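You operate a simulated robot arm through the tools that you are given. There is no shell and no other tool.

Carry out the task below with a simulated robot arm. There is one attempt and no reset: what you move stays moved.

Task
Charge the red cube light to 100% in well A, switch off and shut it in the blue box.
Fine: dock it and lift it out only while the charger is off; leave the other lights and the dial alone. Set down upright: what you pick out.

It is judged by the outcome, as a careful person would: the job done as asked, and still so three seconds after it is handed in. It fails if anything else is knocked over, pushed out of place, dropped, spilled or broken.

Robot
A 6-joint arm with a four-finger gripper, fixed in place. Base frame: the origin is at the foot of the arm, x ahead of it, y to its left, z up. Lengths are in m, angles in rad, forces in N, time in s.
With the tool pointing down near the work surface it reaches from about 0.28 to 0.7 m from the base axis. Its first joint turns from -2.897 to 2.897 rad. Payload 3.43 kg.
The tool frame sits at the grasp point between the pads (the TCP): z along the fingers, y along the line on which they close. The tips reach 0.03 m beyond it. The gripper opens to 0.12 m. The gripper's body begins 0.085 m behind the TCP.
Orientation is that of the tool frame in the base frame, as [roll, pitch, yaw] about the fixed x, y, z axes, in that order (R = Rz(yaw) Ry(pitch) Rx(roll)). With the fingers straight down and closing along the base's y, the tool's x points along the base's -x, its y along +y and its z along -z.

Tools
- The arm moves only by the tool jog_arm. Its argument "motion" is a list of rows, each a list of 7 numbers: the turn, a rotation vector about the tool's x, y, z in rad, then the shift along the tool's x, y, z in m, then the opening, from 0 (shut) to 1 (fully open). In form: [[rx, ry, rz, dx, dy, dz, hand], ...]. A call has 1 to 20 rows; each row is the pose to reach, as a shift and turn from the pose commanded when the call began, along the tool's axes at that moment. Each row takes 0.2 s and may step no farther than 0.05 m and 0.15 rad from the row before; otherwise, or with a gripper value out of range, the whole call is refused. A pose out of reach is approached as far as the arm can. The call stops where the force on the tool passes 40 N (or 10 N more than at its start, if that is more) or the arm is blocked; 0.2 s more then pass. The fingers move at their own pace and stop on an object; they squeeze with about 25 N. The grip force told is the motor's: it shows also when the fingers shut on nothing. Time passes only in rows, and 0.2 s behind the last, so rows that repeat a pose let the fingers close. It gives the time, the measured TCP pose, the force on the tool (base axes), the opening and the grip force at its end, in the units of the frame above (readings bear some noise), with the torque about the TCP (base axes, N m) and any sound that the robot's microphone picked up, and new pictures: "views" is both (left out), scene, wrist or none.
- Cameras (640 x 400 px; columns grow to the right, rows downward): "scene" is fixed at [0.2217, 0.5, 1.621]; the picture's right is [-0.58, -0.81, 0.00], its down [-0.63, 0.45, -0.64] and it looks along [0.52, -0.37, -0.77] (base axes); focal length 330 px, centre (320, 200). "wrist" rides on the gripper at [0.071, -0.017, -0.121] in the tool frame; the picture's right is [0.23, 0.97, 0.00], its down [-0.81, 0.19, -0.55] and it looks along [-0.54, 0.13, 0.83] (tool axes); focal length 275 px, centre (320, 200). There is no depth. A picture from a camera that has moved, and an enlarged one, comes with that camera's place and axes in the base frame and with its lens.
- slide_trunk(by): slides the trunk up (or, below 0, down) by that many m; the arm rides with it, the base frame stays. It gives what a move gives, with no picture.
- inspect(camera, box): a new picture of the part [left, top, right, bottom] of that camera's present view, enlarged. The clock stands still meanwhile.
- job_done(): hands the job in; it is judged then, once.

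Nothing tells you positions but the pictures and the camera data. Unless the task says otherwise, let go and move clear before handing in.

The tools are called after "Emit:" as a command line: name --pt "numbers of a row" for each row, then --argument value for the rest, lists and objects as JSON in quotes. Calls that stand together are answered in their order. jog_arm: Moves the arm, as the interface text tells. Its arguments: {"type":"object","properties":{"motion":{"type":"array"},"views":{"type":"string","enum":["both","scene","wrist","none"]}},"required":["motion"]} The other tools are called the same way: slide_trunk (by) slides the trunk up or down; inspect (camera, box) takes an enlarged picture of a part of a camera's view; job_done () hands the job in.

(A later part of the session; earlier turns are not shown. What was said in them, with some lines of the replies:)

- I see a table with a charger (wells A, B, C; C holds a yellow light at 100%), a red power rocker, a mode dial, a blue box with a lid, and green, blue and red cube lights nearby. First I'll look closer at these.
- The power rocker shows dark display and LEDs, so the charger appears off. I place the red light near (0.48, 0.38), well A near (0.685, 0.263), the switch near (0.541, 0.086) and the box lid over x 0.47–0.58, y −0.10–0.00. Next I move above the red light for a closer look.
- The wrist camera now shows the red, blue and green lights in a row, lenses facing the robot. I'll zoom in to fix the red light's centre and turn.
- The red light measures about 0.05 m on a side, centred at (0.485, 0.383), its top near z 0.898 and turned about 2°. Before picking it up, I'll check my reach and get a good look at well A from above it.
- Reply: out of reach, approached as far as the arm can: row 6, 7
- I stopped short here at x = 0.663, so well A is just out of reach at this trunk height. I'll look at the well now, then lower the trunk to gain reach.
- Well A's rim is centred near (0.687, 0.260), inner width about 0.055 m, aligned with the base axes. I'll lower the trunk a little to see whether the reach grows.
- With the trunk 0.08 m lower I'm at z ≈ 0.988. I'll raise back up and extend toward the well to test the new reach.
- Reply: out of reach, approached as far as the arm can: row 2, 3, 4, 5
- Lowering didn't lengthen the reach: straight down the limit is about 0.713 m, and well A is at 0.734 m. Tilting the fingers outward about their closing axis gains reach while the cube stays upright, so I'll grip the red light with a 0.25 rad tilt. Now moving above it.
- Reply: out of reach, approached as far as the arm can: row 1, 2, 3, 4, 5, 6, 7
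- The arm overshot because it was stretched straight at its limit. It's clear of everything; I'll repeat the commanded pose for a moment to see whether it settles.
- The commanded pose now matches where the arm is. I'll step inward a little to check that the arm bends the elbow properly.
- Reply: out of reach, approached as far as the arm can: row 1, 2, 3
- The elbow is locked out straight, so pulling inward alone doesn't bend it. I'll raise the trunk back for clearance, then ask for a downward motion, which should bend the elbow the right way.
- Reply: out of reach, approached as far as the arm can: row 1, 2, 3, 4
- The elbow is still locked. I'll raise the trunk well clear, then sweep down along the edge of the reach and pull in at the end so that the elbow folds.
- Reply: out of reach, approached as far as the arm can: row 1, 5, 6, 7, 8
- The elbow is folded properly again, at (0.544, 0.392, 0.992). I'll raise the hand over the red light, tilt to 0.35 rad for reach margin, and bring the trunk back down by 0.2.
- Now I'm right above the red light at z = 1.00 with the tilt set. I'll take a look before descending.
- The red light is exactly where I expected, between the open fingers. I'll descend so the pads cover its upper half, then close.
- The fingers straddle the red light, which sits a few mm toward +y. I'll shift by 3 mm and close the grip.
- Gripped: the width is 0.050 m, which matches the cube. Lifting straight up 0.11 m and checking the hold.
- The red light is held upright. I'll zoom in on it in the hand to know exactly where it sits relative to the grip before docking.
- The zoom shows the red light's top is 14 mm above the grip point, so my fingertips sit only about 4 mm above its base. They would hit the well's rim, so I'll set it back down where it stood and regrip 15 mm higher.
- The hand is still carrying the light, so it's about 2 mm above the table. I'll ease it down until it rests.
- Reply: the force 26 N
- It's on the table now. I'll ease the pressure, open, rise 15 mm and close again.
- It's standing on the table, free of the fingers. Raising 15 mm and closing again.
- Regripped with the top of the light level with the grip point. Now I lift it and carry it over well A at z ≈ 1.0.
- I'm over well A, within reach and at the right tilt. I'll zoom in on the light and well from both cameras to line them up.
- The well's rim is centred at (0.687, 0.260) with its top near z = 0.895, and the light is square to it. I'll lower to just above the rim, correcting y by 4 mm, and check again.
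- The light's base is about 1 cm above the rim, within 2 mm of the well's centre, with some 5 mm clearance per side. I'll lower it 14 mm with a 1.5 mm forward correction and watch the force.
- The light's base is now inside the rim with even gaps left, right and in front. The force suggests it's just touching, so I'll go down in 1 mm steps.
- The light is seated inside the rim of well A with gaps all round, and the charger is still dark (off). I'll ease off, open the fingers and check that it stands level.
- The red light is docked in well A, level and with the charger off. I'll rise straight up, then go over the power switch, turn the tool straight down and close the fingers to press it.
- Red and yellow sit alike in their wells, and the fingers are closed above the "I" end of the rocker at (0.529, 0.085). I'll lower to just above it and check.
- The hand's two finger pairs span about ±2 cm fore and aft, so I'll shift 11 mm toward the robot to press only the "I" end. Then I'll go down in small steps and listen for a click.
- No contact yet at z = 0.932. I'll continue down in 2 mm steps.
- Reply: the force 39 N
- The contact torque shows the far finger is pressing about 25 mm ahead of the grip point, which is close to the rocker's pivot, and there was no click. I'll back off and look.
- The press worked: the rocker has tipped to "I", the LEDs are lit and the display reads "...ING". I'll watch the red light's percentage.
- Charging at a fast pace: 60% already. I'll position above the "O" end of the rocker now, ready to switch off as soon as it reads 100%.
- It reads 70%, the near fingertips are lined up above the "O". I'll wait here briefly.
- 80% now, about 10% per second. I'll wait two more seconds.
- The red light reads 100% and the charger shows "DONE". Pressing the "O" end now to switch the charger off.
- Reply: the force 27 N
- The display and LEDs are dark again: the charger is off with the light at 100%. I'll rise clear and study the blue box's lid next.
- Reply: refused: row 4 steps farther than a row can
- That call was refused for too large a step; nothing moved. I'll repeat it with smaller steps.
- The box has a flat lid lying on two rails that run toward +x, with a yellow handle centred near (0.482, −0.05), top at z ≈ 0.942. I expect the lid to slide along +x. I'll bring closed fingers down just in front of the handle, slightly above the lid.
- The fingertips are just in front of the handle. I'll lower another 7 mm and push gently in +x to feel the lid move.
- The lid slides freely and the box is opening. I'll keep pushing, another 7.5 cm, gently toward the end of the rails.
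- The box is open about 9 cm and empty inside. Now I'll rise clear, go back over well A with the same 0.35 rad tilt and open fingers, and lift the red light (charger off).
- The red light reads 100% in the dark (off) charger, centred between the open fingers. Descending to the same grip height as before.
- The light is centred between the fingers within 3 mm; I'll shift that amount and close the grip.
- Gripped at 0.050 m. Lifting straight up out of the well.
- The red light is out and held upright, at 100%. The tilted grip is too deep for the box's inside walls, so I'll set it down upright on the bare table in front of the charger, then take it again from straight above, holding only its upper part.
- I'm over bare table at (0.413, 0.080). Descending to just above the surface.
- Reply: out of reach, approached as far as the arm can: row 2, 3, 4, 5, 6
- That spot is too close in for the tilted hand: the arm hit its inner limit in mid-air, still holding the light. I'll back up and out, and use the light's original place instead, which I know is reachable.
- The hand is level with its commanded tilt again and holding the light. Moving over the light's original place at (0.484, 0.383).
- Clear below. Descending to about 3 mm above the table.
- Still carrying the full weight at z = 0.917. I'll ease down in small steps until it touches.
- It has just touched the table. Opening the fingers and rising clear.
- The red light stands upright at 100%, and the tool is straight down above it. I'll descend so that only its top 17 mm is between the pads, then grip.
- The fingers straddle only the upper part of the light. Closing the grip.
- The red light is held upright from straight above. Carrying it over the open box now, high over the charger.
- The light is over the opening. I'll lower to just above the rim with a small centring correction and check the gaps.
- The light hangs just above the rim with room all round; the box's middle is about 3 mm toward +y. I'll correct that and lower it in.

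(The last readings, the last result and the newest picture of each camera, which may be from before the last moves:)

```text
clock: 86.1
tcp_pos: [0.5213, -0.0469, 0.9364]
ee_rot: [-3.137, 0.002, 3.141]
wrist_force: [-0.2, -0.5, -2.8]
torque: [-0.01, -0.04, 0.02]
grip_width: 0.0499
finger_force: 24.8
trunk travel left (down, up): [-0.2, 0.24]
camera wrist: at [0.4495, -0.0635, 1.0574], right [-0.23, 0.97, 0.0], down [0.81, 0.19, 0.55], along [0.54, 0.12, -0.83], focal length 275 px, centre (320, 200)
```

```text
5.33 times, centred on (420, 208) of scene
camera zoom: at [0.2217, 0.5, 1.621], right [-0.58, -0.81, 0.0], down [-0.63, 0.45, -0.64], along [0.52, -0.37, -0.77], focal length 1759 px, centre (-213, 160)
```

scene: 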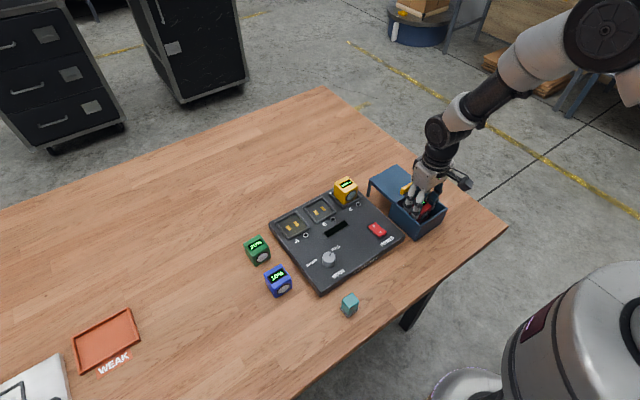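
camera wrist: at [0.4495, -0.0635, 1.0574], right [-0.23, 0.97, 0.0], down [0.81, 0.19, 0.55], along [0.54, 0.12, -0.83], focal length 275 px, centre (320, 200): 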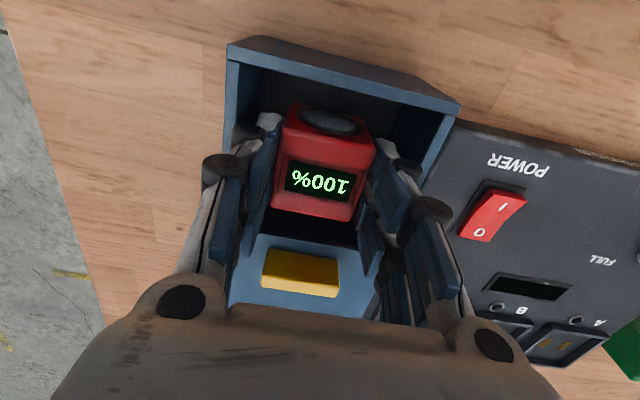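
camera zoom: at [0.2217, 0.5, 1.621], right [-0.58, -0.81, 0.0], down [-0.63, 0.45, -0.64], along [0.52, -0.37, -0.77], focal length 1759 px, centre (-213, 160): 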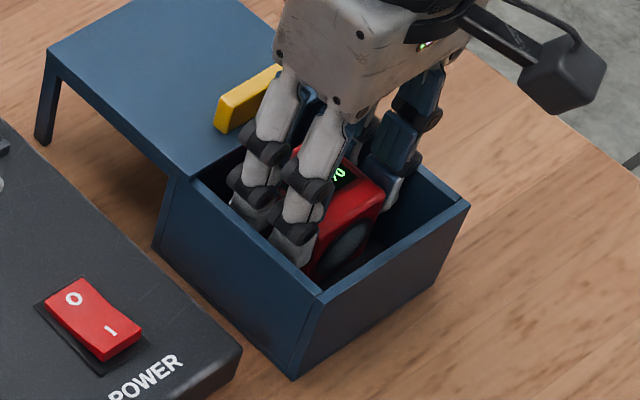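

It's inside with clearance, still 1 cm or less above the floor. Lowering gently by 6 mm.

Emit:
jog_arm --pt "0 0 0 0 0 0.002 0" --pt "0 0 0 0 0 0.004 0" --pt "0 0 0 0 0 0.006 0" --views "none"

```text
clock: 86.9
tcp_pos: [0.52, -0.046, 0.9302]
ee_rot: [-3.138, 0.002, 3.14]
wrist_force: [0.4, 0.2, -1.7]
torque: [0.03, -0.02, -0.02]
grip_width: 0.0496
finger_force: 25.2
trunk travel left (down, up): [-0.2, 0.24]
```

Emit:
jog_arm --pt "0 0 0 0 0 0.001 0" --pt "0 0 0 0 0 0.002 0" --pt "0 0 0 0 0 0.003 0" --views "none"

```text
clock: 87.7
tcp_pos: [0.5184, -0.0461, 0.9265]
ee_rot: [-3.138, 0.002, -3.141]
wrist_force: [-0.6, 0.6, -1.1]
torque: [0.07, -0.05, 0.0]
grip_width: 0.0494
finger_force: 24.8
trunk travel left (down, up): [-0.2, 0.24]
```

Emit:
jog_arm --pt "0 0 0 0 0 0.001 0" --pt "0 0 0 0 0 0.002 0" --views "wrist"

Emit:
inspect --camera "scene" --box '[385, 170, 455, 245]'

```text
clock: 88.3
tcp_pos: [0.5194, -0.0463, 0.9263]
ee_rot: [-3.138, 0.004, -3.142]
wrist_force: [-3.1, 0.0, 17.3]
torque: [-0.04, 0.16, 0.03]
grip_width: 0.0497
finger_force: 25.3
trunk travel left (down, up): [-0.2, 0.24]
camera wrist: at [0.4472, -0.0646, 1.0472], right [-0.23, 0.97, 0.0], down [0.81, 0.19, 0.56], along [0.54, 0.12, -0.83], focal length 275 px, centre (320, 200)
```

wrist: 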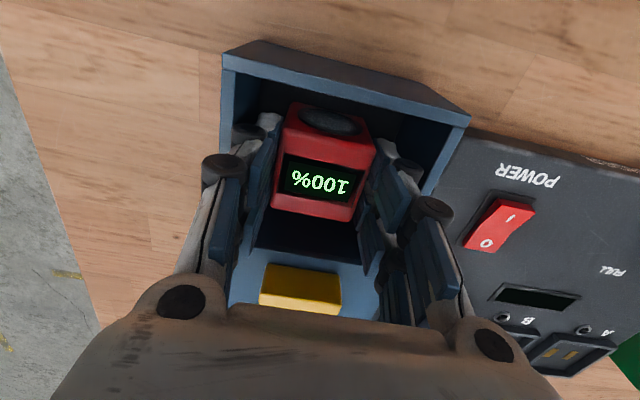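

```text
5.33 times, centred on (420, 208) of scene
camera zoom: at [0.2217, 0.5, 1.621], right [-0.58, -0.81, 0.0], down [-0.63, 0.45, -0.64], along [0.52, -0.37, -0.77], focal length 1759 px, centre (-213, 160)
```

zoom: 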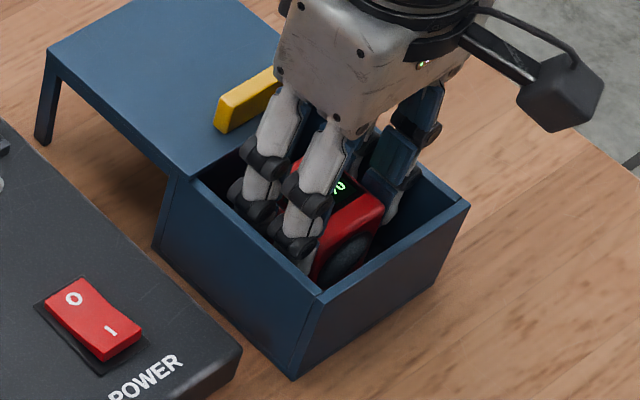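

The light rests on the box floor (z matches). I'll ease off, open the fingers just 2 mm per side, and check that it's released.

Emit:
jog_arm --pt "0 0 0 0 0 -0.0015 0" --pt "0 0 0 0 0 -0.0015 0.44" --pt "0 0 0 0 0 -0.0015 0.455" --pt "0 0 0 0 0 -0.0015 0.455" --pt "0 0 0 0 0 -0.0015 0.455" --views "wrist"

Emit:
inspect --camera "wrist" --box '[210, 20, 430, 230]'

```text
clock: 89.5
tcp_pos: [0.5188, -0.0462, 0.926]
ee_rot: [-3.139, 0.002, 3.141]
wrist_force: [-0.3, 2.4, -0.5]
torque: [0.04, 0.02, -0.02]
grip_width: 0.0533
finger_force: 0.1
trunk travel left (down, up): [-0.2, 0.24]
camera wrist: at [0.4479, -0.0642, 1.0477], right [-0.23, 0.97, 0.0], down [0.81, 0.19, 0.55], along [0.54, 0.12, -0.83], focal length 275 px, centre (320, 200)
```

wrist: 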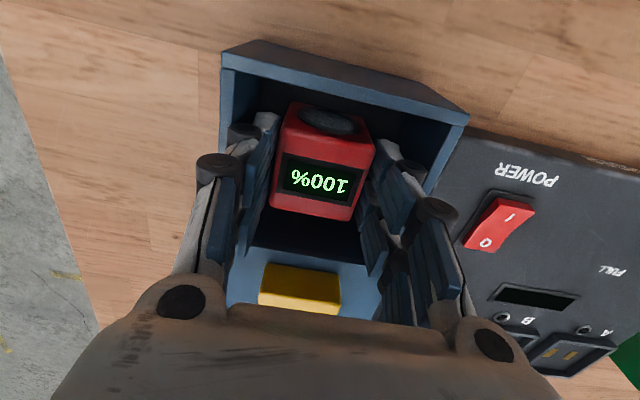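

```text
1.90 times, centred on (320, 125) of wrist
camera zoom: at [0.4479, -0.0642, 1.0477], right [-0.23, 0.97, 0.0], down [0.81, 0.19, 0.55], along [0.54, 0.12, -0.83], focal length 524 px, centre (320, 343)
```

zoom: 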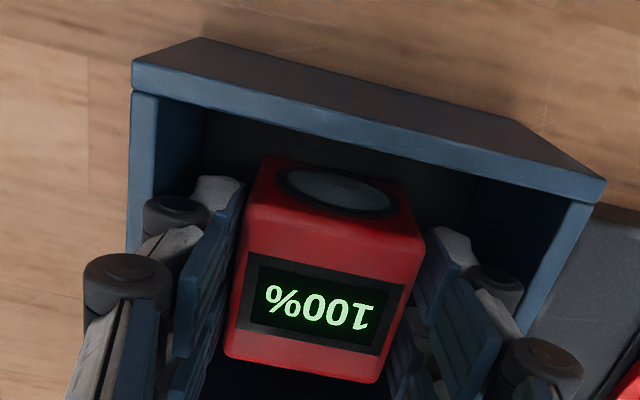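

Released, with a tiny side touch. I'll rise slowly straight up with the fingers at the same opening.

Emit:
jog_arm --pt "0 0 0 0 0.0005 -0.0045 0.455" --pt "0 0 0 0 0.0005 -0.0085 0.455" --pt "0 0 0 0 0.0005 -0.0135 0.455" --pt "0 0 0 0 0.0005 -0.0185 0.455" --views "wrist"

Emit:
inspect --camera "wrist" --box '[210, 20, 430, 230]'

```text
clock: 90.5
tcp_pos: [0.5194, -0.0457, 0.9455]
ee_rot: [-3.138, 0.002, -3.141]
wrist_force: [0.5, -0.2, 0.9]
torque: [-0.03, -0.01, 0.01]
grip_width: 0.0545
finger_force: 0.0
trunk travel left (down, up): [-0.2, 0.24]
camera wrist: at [0.4472, -0.064, 1.0662], right [-0.23, 0.97, 0.0], down [0.81, 0.19, 0.55], along [0.54, 0.12, -0.83], focal length 275 px, centre (320, 200)
```

wrist: 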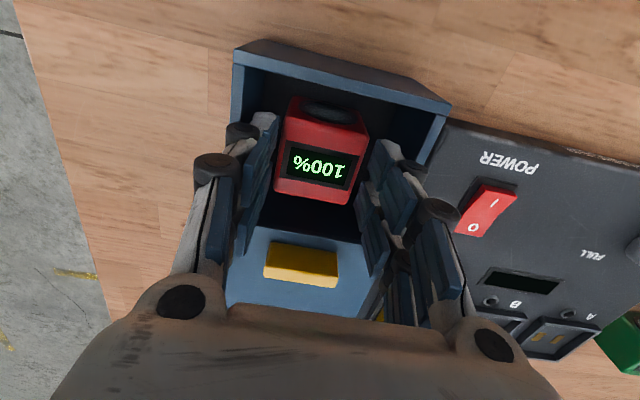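

```text
1.90 times, centred on (320, 125) of wrist
camera zoom: at [0.4472, -0.064, 1.0662], right [-0.23, 0.97, 0.0], down [0.81, 0.19, 0.55], along [0.54, 0.12, -0.83], focal length 524 px, centre (320, 343)
```

zoom: 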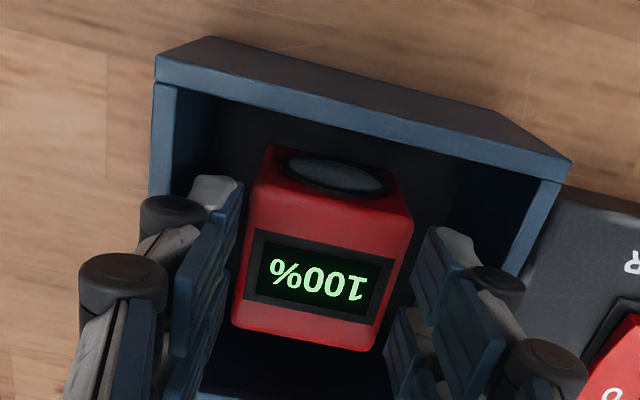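

The red light stands upright in the box, free of the hand. Rising clear and closing the fingers, then a look at the lid's handle.

Emit:
jog_arm --pt "0 0 0 0 0 -0.03 0.455" --pt "0 0 0 0 0 -0.065 0.3" --pt "0 0 0 0 0 -0.1 0.1" --pt "0 0 0 0 0 -0.1 0" --pt "0 0 0 0 0 -0.1 0" --views "both"

Emit:
inspect --camera "wrist" --box '[210, 20, 430, 230]'

Emit:
inspect --camera "scene" --box '[365, 155, 465, 245]'

```text
clock: 91.7
tcp_pos: [0.517, -0.0479, 1.0439]
ee_rot: [-3.137, 0.002, -3.141]
wrist_force: [0.5, -0.6, -0.7]
torque: [0.03, -0.02, -0.01]
grip_width: 0.0
finger_force: 13.4
trunk travel left (down, up): [-0.2, 0.24]
camera wrist: at [0.4462, -0.0645, 1.1652], right [-0.23, 0.97, 0.0], down [0.81, 0.19, 0.55], along [0.54, 0.12, -0.83], focal length 275 px, centre (320, 200)
```

scene: 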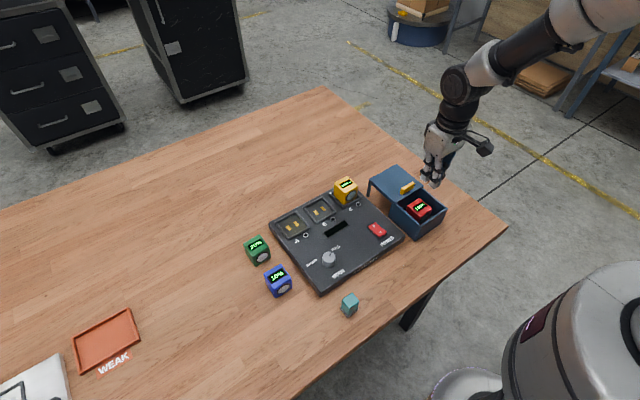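
wrist: 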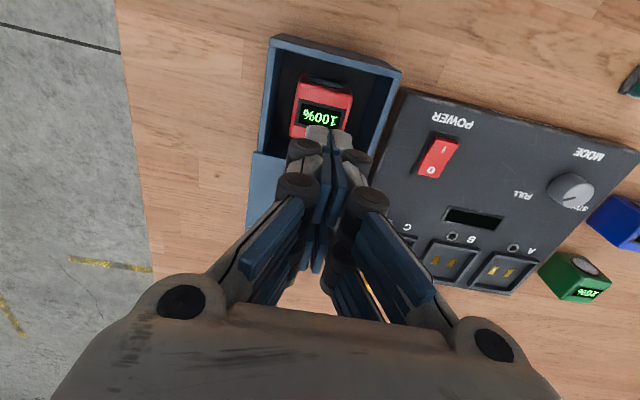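

```text
1.90 times, centred on (320, 125) of wrist
camera zoom: at [0.4462, -0.0645, 1.1652], right [-0.23, 0.97, 0.0], down [0.81, 0.19, 0.55], along [0.54, 0.12, -0.83], focal length 524 px, centre (320, 343)
```

zoom: 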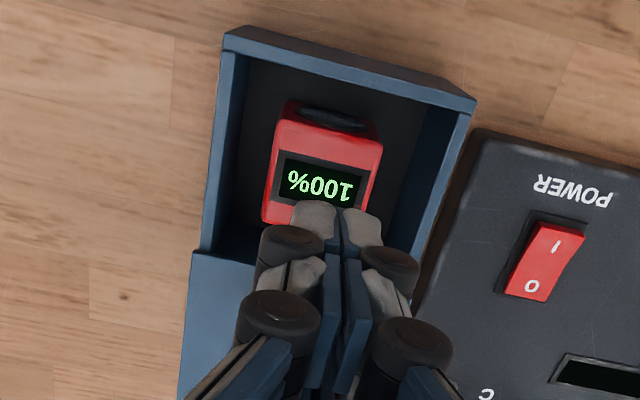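

```text
4.44 times, centred on (415, 200) of scene
camera zoom: at [0.2217, 0.5, 1.621], right [-0.58, -0.81, 0.0], down [-0.63, 0.45, -0.64], along [0.52, -0.37, -0.77], focal length 1466 px, centre (-102, 200)
```

zoom: 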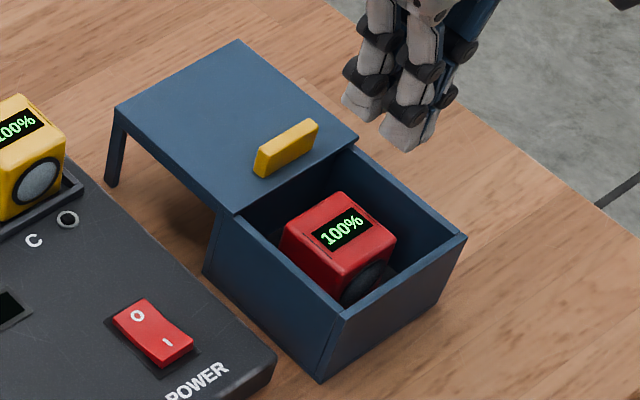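

The red light stands upright in the box with its top below the rim. Next I'll bring the closed fingers down on the far side of the handle (at x ≈ 0.58) to pull the lid shut.

Emit:
jog_arm --pt "0 0 0 -0.035 -0.001 0 0" --pt "0 0 0 -0.07 -0.002 0 0" --pt "0 0 0 -0.102 -0.003 0.01 0" --pt "0 0 0 -0.102 -0.003 0.045 0" --pt "0 0 0 -0.102 -0.003 0.065 0" --pt "0 0 0 -0.102 -0.003 0.065 0" --views "both"

Emit:
inspect --camera "scene" --box '[365, 155, 465, 245]'

Emit:
inspect --camera "wrist" --box '[210, 20, 430, 230]'

```text
clock: 93.1
tcp_pos: [0.6223, -0.0511, 0.9827]
ee_rot: [-3.138, 0.001, 3.141]
wrist_force: [-0.4, -0.2, 0.3]
torque: [0.01, 0.0, -0.05]
grip_width: 0.0
finger_force: 25.1
trunk travel left (down, up): [-0.2, 0.24]
camera wrist: at [0.5504, -0.0676, 1.1031], right [-0.23, 0.97, 0.0], down [0.81, 0.19, 0.55], along [0.54, 0.12, -0.83], focal length 275 px, centre (320, 200)
```

scene: 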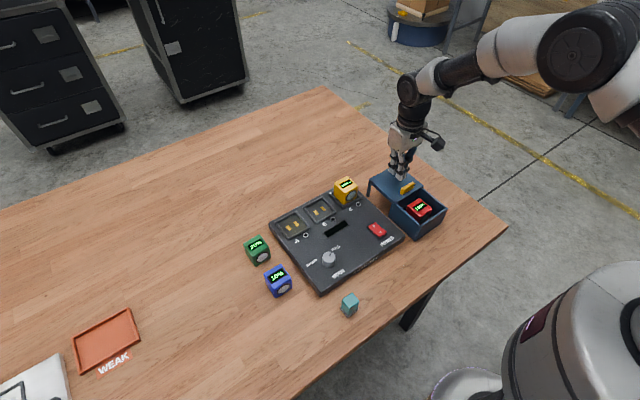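
wrist: 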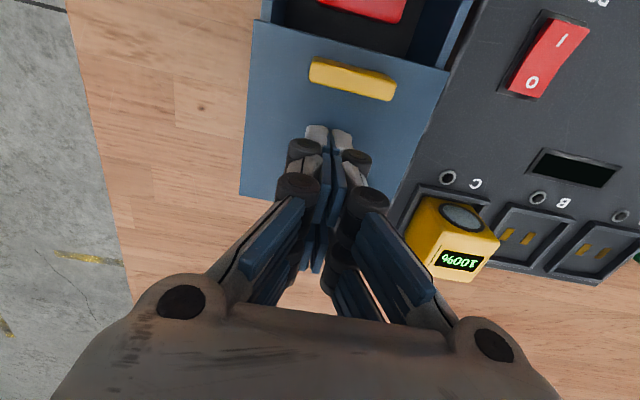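

```text
4.44 times, centred on (415, 200) of scene
camera zoom: at [0.2217, 0.5, 1.621], right [-0.58, -0.81, 0.0], down [-0.63, 0.45, -0.64], along [0.52, -0.37, -0.77], focal length 1466 px, centre (-102, 200)
```

zoom: 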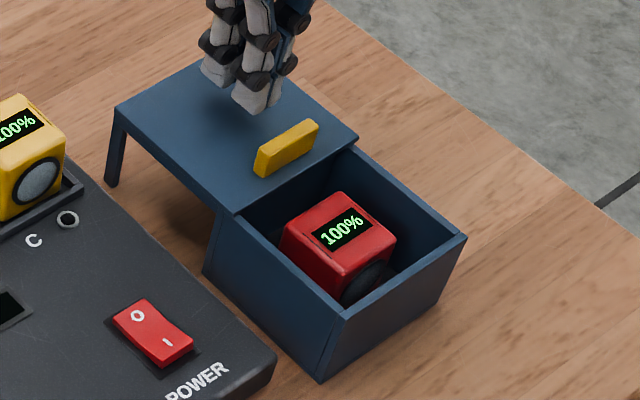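

```text
1.90 times, centred on (320, 125) of wrist
camera zoom: at [0.5504, -0.0676, 1.1031], right [-0.23, 0.97, 0.0], down [0.81, 0.19, 0.55], along [0.54, 0.12, -0.83], focal length 524 px, centre (320, 343)
```

zoom: 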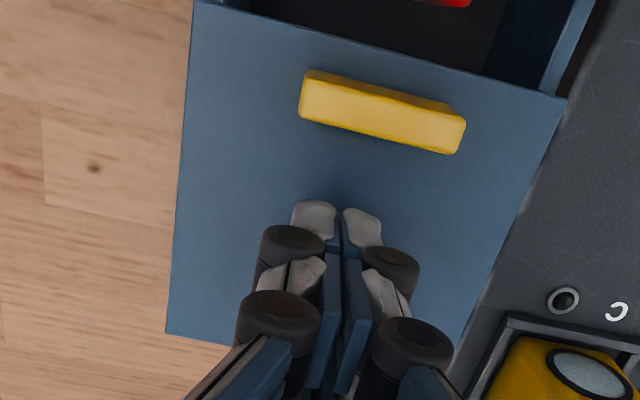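

The fingertips are on the far side of the handle, above the lid. I'll lower to 1 cm above the lid's surface and pull the lid back toward the robot most of the way.

Emit:
jog_arm --pt "0 0 0 0 0.002 0.009 0" --pt "0 0 0 0 0.003 0.018 0" --pt "0 0 0 0.008 0.003 0.018 0" --pt "0 0 0 0.016 0.003 0.018 0" --pt "0 0 0 0.024 0.003 0.018 0" --pt "0 0 0 0.032 0.003 0.018 0" --pt "0 0 0 0.04 0.003 0.018 0" --views "scene"

Emit:
inspect --camera "scene" --box '[365, 155, 465, 245]'

```text
clock: 94.7
tcp_pos: [0.5818, -0.0453, 0.962]
ee_rot: [-3.137, 0.002, -3.141]
wrist_force: [-1.2, -0.3, 3.6]
torque: [-0.04, 0.06, 0.02]
grip_width: 0.0059
finger_force: 33.9
trunk travel left (down, up): [-0.2, 0.24]
```

scene: 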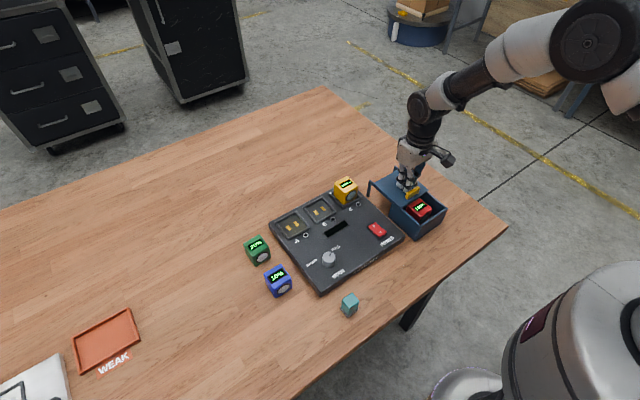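

```text
4.44 times, centred on (415, 200) of scene
camera zoom: at [0.2217, 0.5, 1.621], right [-0.58, -0.81, 0.0], down [-0.63, 0.45, -0.64], along [0.52, -0.37, -0.77], focal length 1466 px, centre (-102, 200)
```

zoom: 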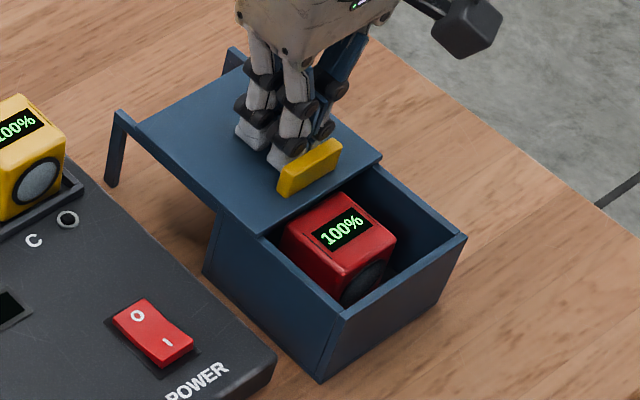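

The lid is sliding back over the light. There's a slight touch on the lid surface, so I'll raise 2 mm and continue pulling.

Emit:
jog_arm --pt "0 0 0 0.004 0 -0.002 0" --pt "0 0 0 0.014 0 -0.002 0" --pt "0 0 0 0.024 0 -0.002 0" --pt "0 0 0 0.034 0 -0.002 0" --pt "0 0 0 0.042 0 -0.002 0" --pt "0 0 0 0.05 0 -0.002 0" --views "scene"

Emit:
inspect --camera "scene" --box '[365, 155, 465, 245]'

```text
clock: 96.1
tcp_pos: [0.5312, -0.0476, 0.9645]
ee_rot: [-3.137, 0.002, 3.14]
wrist_force: [0.0, 0.4, -0.1]
torque: [-0.01, -0.01, 0.01]
grip_width: 0.0
finger_force: 33.4
trunk travel left (down, up): [-0.2, 0.24]
```

scene: 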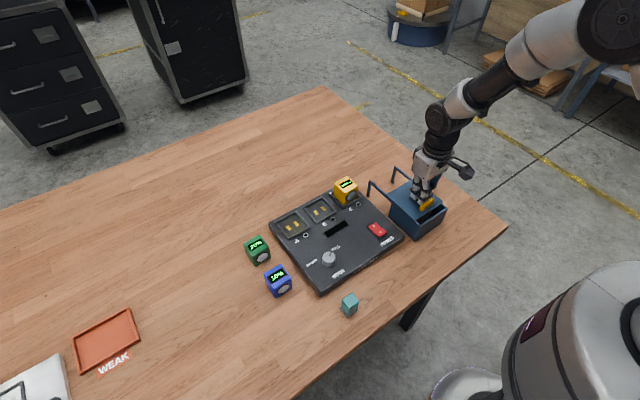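

```text
4.44 times, centred on (415, 200) of scene
camera zoom: at [0.2217, 0.5, 1.621], right [-0.58, -0.81, 0.0], down [-0.63, 0.45, -0.64], along [0.52, -0.37, -0.77], focal length 1466 px, centre (-102, 200)
```

zoom: 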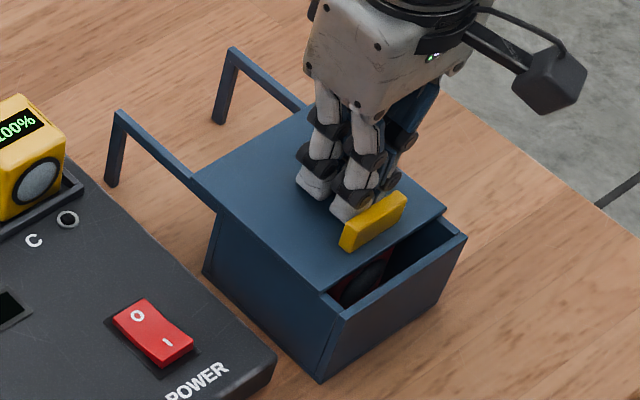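

About 2 cm remain. I'll pull in small steps and watch for the stop.

Emit:
jog_arm --pt "0 0 0 0.006 0 0 0" --pt "0 0 0 0.012 0 0 0" --pt "0 0 0 0.016 0 0 0" --pt "0 0 0 0.019 0 0 0" --views "scene"

Emit:
inspect --camera "scene" --box '[375, 165, 455, 245]'

```text
clock: 97.1
tcp_pos: [0.5128, -0.0446, 0.9638]
ee_rot: [-3.139, 0.003, 3.141]
wrist_force: [1.2, -0.1, 0.6]
torque: [-0.02, 0.0, 0.02]
grip_width: 0.0061
finger_force: 33.5
trunk travel left (down, up): [-0.2, 0.24]
```

scene: 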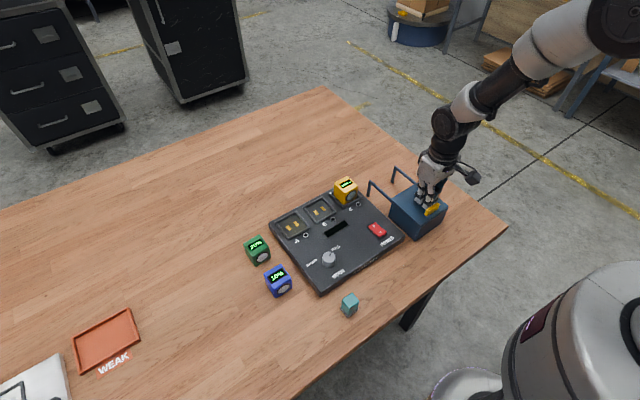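

```text
5.00 times, centred on (415, 205) of scene
camera zoom: at [0.2217, 0.5, 1.621], right [-0.58, -0.81, 0.0], down [-0.63, 0.45, -0.64], along [0.52, -0.37, -0.77], focal length 1649 px, centre (-155, 175)
```

zoom: 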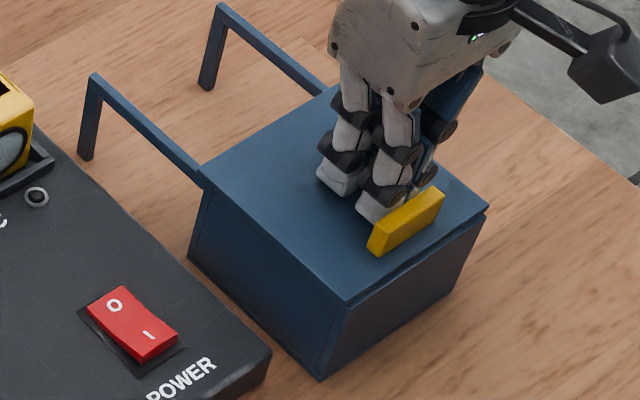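

Nearly shut: a gap of a few mm is left. I'll continue in 1 mm steps and feel for the stop.

Emit:
jog_arm --pt "0 0 0 0.0015 0 0 0" --pt "0 0 0 0.003 0 0 0" --pt "0 0 0 0.004 0 0 0" --views "scene"

Emit:
inspect --camera "scene" --box '[375, 165, 455, 245]'

Emit:
inspect --camera "scene" --box '[410, 195, 455, 235]'

```text
clock: 97.9
tcp_pos: [0.508, -0.0462, 0.9637]
ee_rot: [-3.139, 0.001, 3.141]
wrist_force: [-0.5, -0.4, 0.9]
torque: [0.04, -0.02, 0.02]
grip_width: 0.0
finger_force: 33.3
trunk travel left (down, up): [-0.2, 0.24]
```

scene: 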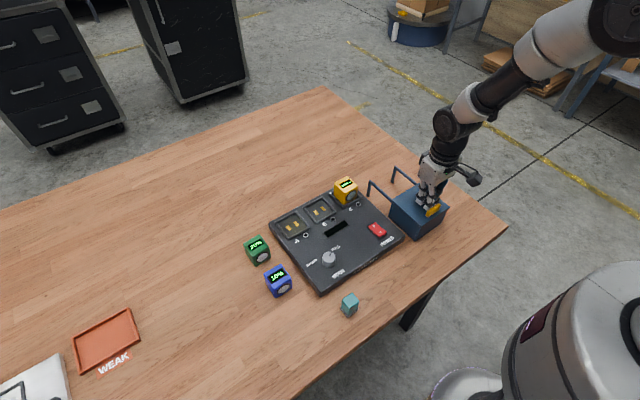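

```text
5.00 times, centred on (415, 205) of scene
camera zoom: at [0.2217, 0.5, 1.621], right [-0.58, -0.81, 0.0], down [-0.63, 0.45, -0.64], along [0.52, -0.37, -0.77], focal length 1649 px, centre (-155, 175)
```

zoom: 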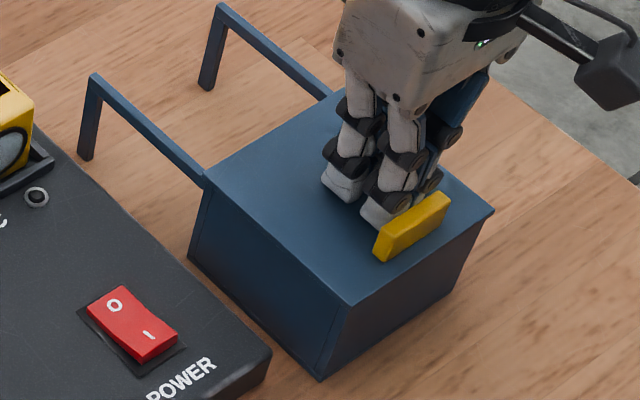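

```text
10.00 times, centred on (432, 215) of scene
camera zoom: at [0.2217, 0.5, 1.621], right [-0.58, -0.81, 0.0], down [-0.63, 0.45, -0.64], along [0.52, -0.37, -0.77], focal length 3298 px, centre (-805, 50)
```

zoom: 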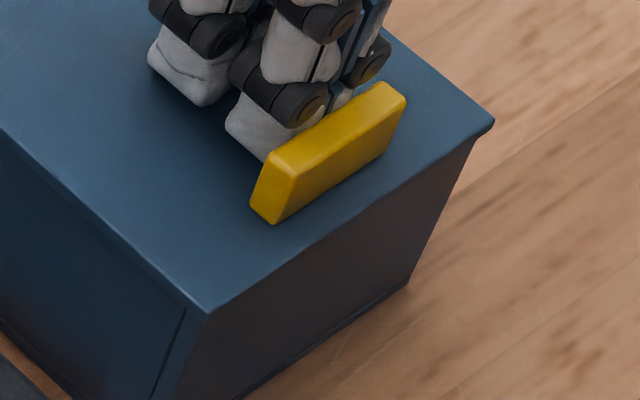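

The lid now matches its original closed position in the picture. One last 1 mm nudge to feel for the end stop.

Emit:
jog_arm --pt "0 0 0 0.0012 0 0 0" --pt "0 0 0 0.0012 0 0 0" --views "none"

Emit:
inspect --camera "scene" --box '[410, 195, 455, 235]'

```text
clock: 98.5
tcp_pos: [0.5068, -0.0456, 0.9647]
ee_rot: [-3.139, 0.004, -3.14]
wrist_force: [1.8, -0.8, 0.4]
torque: [0.01, -0.03, -0.02]
grip_width: 0.0062
finger_force: 33.7
trunk travel left (down, up): [-0.2, 0.24]
```

```text
10.00 times, centred on (432, 215) of scene
camera zoom: at [0.2217, 0.5, 1.621], right [-0.58, -0.81, 0.0], down [-0.63, 0.45, -0.64], along [0.52, -0.37, -0.77], focal length 3298 px, centre (-805, 50)
```

zoom: 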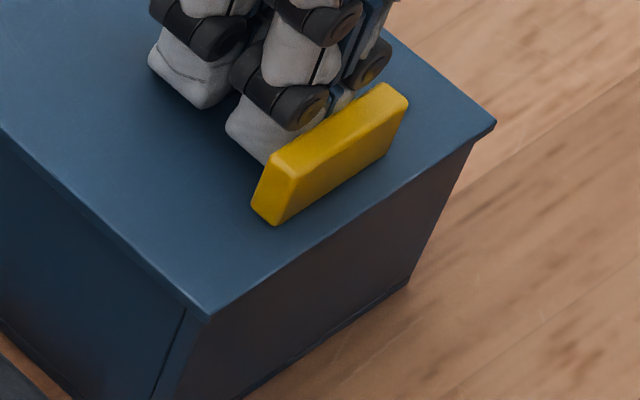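

The lid is back exactly where it was when shut. I'll move off the handle, then straight up and clear.

Emit:
jog_arm --pt "0 0 0 -0.004 0 0 0" --pt "0 0 0 -0.008 0 -0.005 0" --pt "0 0 0 -0.008 0 -0.04 0" --pt "0 0 0 -0.005 0 -0.08 0" --pt "0 0 0 0.02 0 -0.12 0" --pt "0 0 0 0.05 0 -0.15 0" --pt "0 0 0 0.08 -0.02 -0.17 0.1" --pt "0 0 0 0.1 -0.04 -0.19 0.2" --pt "0 0 0 0.1 -0.04 -0.19 0.3" --pt "0 0 0 0.1 -0.04 -0.19 0.3" --views "both"

Emit:
inspect --camera "scene" --box '[355, 155, 465, 245]'

Emit:
inspect --camera "scene" --box '[230, 165, 400, 320]'

```text
clock: 100.7
tcp_pos: [0.405, -0.089, 1.1559]
ee_rot: [-3.14, 0.001, 3.14]
wrist_force: [-0.6, 0.2, -0.4]
torque: [0.01, 0.02, -0.01]
grip_width: 0.036
finger_force: 0.0
trunk travel left (down, up): [-0.2, 0.24]
camera wrist: at [0.3326, -0.1064, 1.2765], right [-0.23, 0.97, 0.0], down [0.81, 0.19, 0.55], along [0.54, 0.12, -0.83], focal length 275 px, centre (320, 200)
```

scene: 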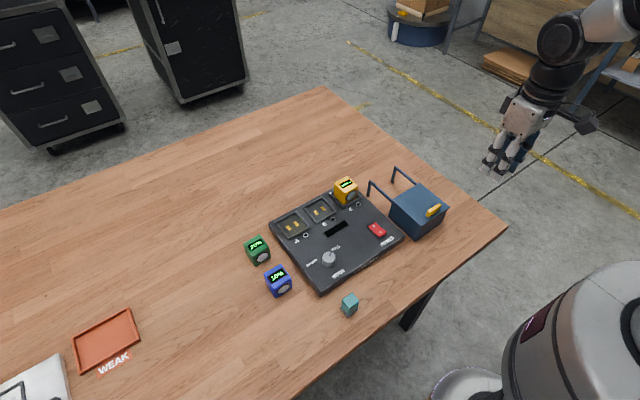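
wrist: 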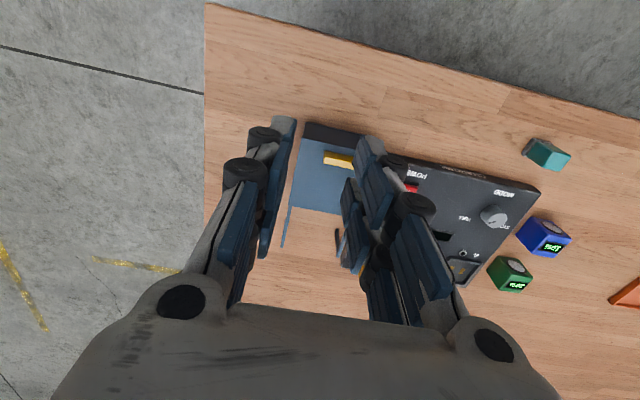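

```text
4.44 times, centred on (410, 200) of scene
camera zoom: at [0.2217, 0.5, 1.621], right [-0.58, -0.81, 0.0], down [-0.63, 0.45, -0.64], along [0.52, -0.37, -0.77], focal length 1466 px, centre (-80, 200)
```

zoom: 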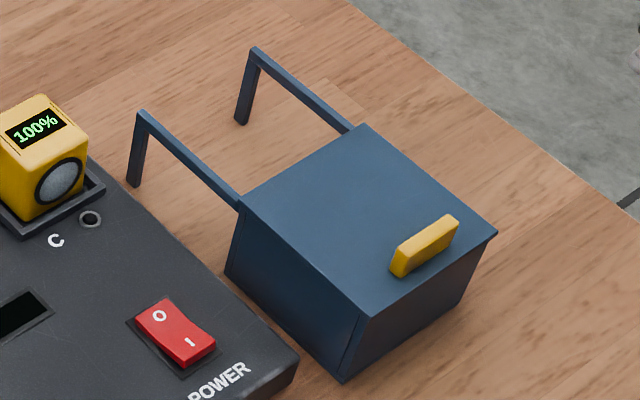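

```text
2.58 times, centred on (315, 242) of scene
camera zoom: at [0.2217, 0.5, 1.621], right [-0.58, -0.81, 0.0], down [-0.63, 0.45, -0.64], along [0.52, -0.37, -0.77], focal length 851 px, centre (333, 90)
```

zoom: 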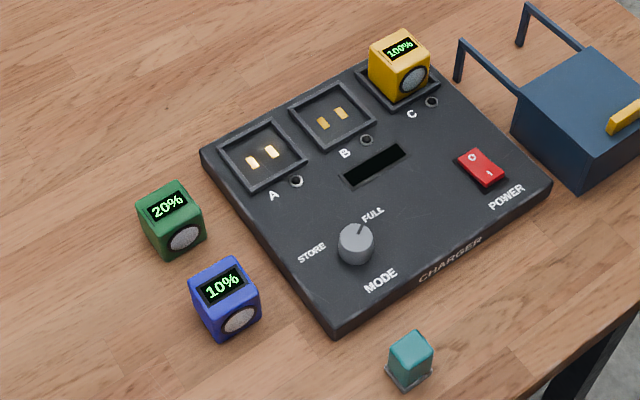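

The lid lines up with where it was at the start, with the red light (100%) upright inside. The charger is off, the dial is still on FULL, and the blue, green and yellow lights haven't moved. The arm is clear, so I'm handing in.

Emit:
job_done

```text
The job is handed in.
```

The red light is charged to 100% and standing upright in the blue box with the lid shut, and the job is handed in. I don't have the judge's result.

- **Charging:** I docked the red light in well A and lifted it out only while the charger was off. I switched the charger off once the red light read 100% and the charger's display showed "DONE".
- **Extra set-down:** On the way to the box I set the light down upright on the table. I then gripped it again from straight above, because the first grip was too deep for the box walls.
- **Lid:** In the final pictures the lid lines up with its starting closed position.
- **Other items:** The blue, green and yellow lights and the small teal block are where they started. The dial is still on FULL, and the arm is clear.
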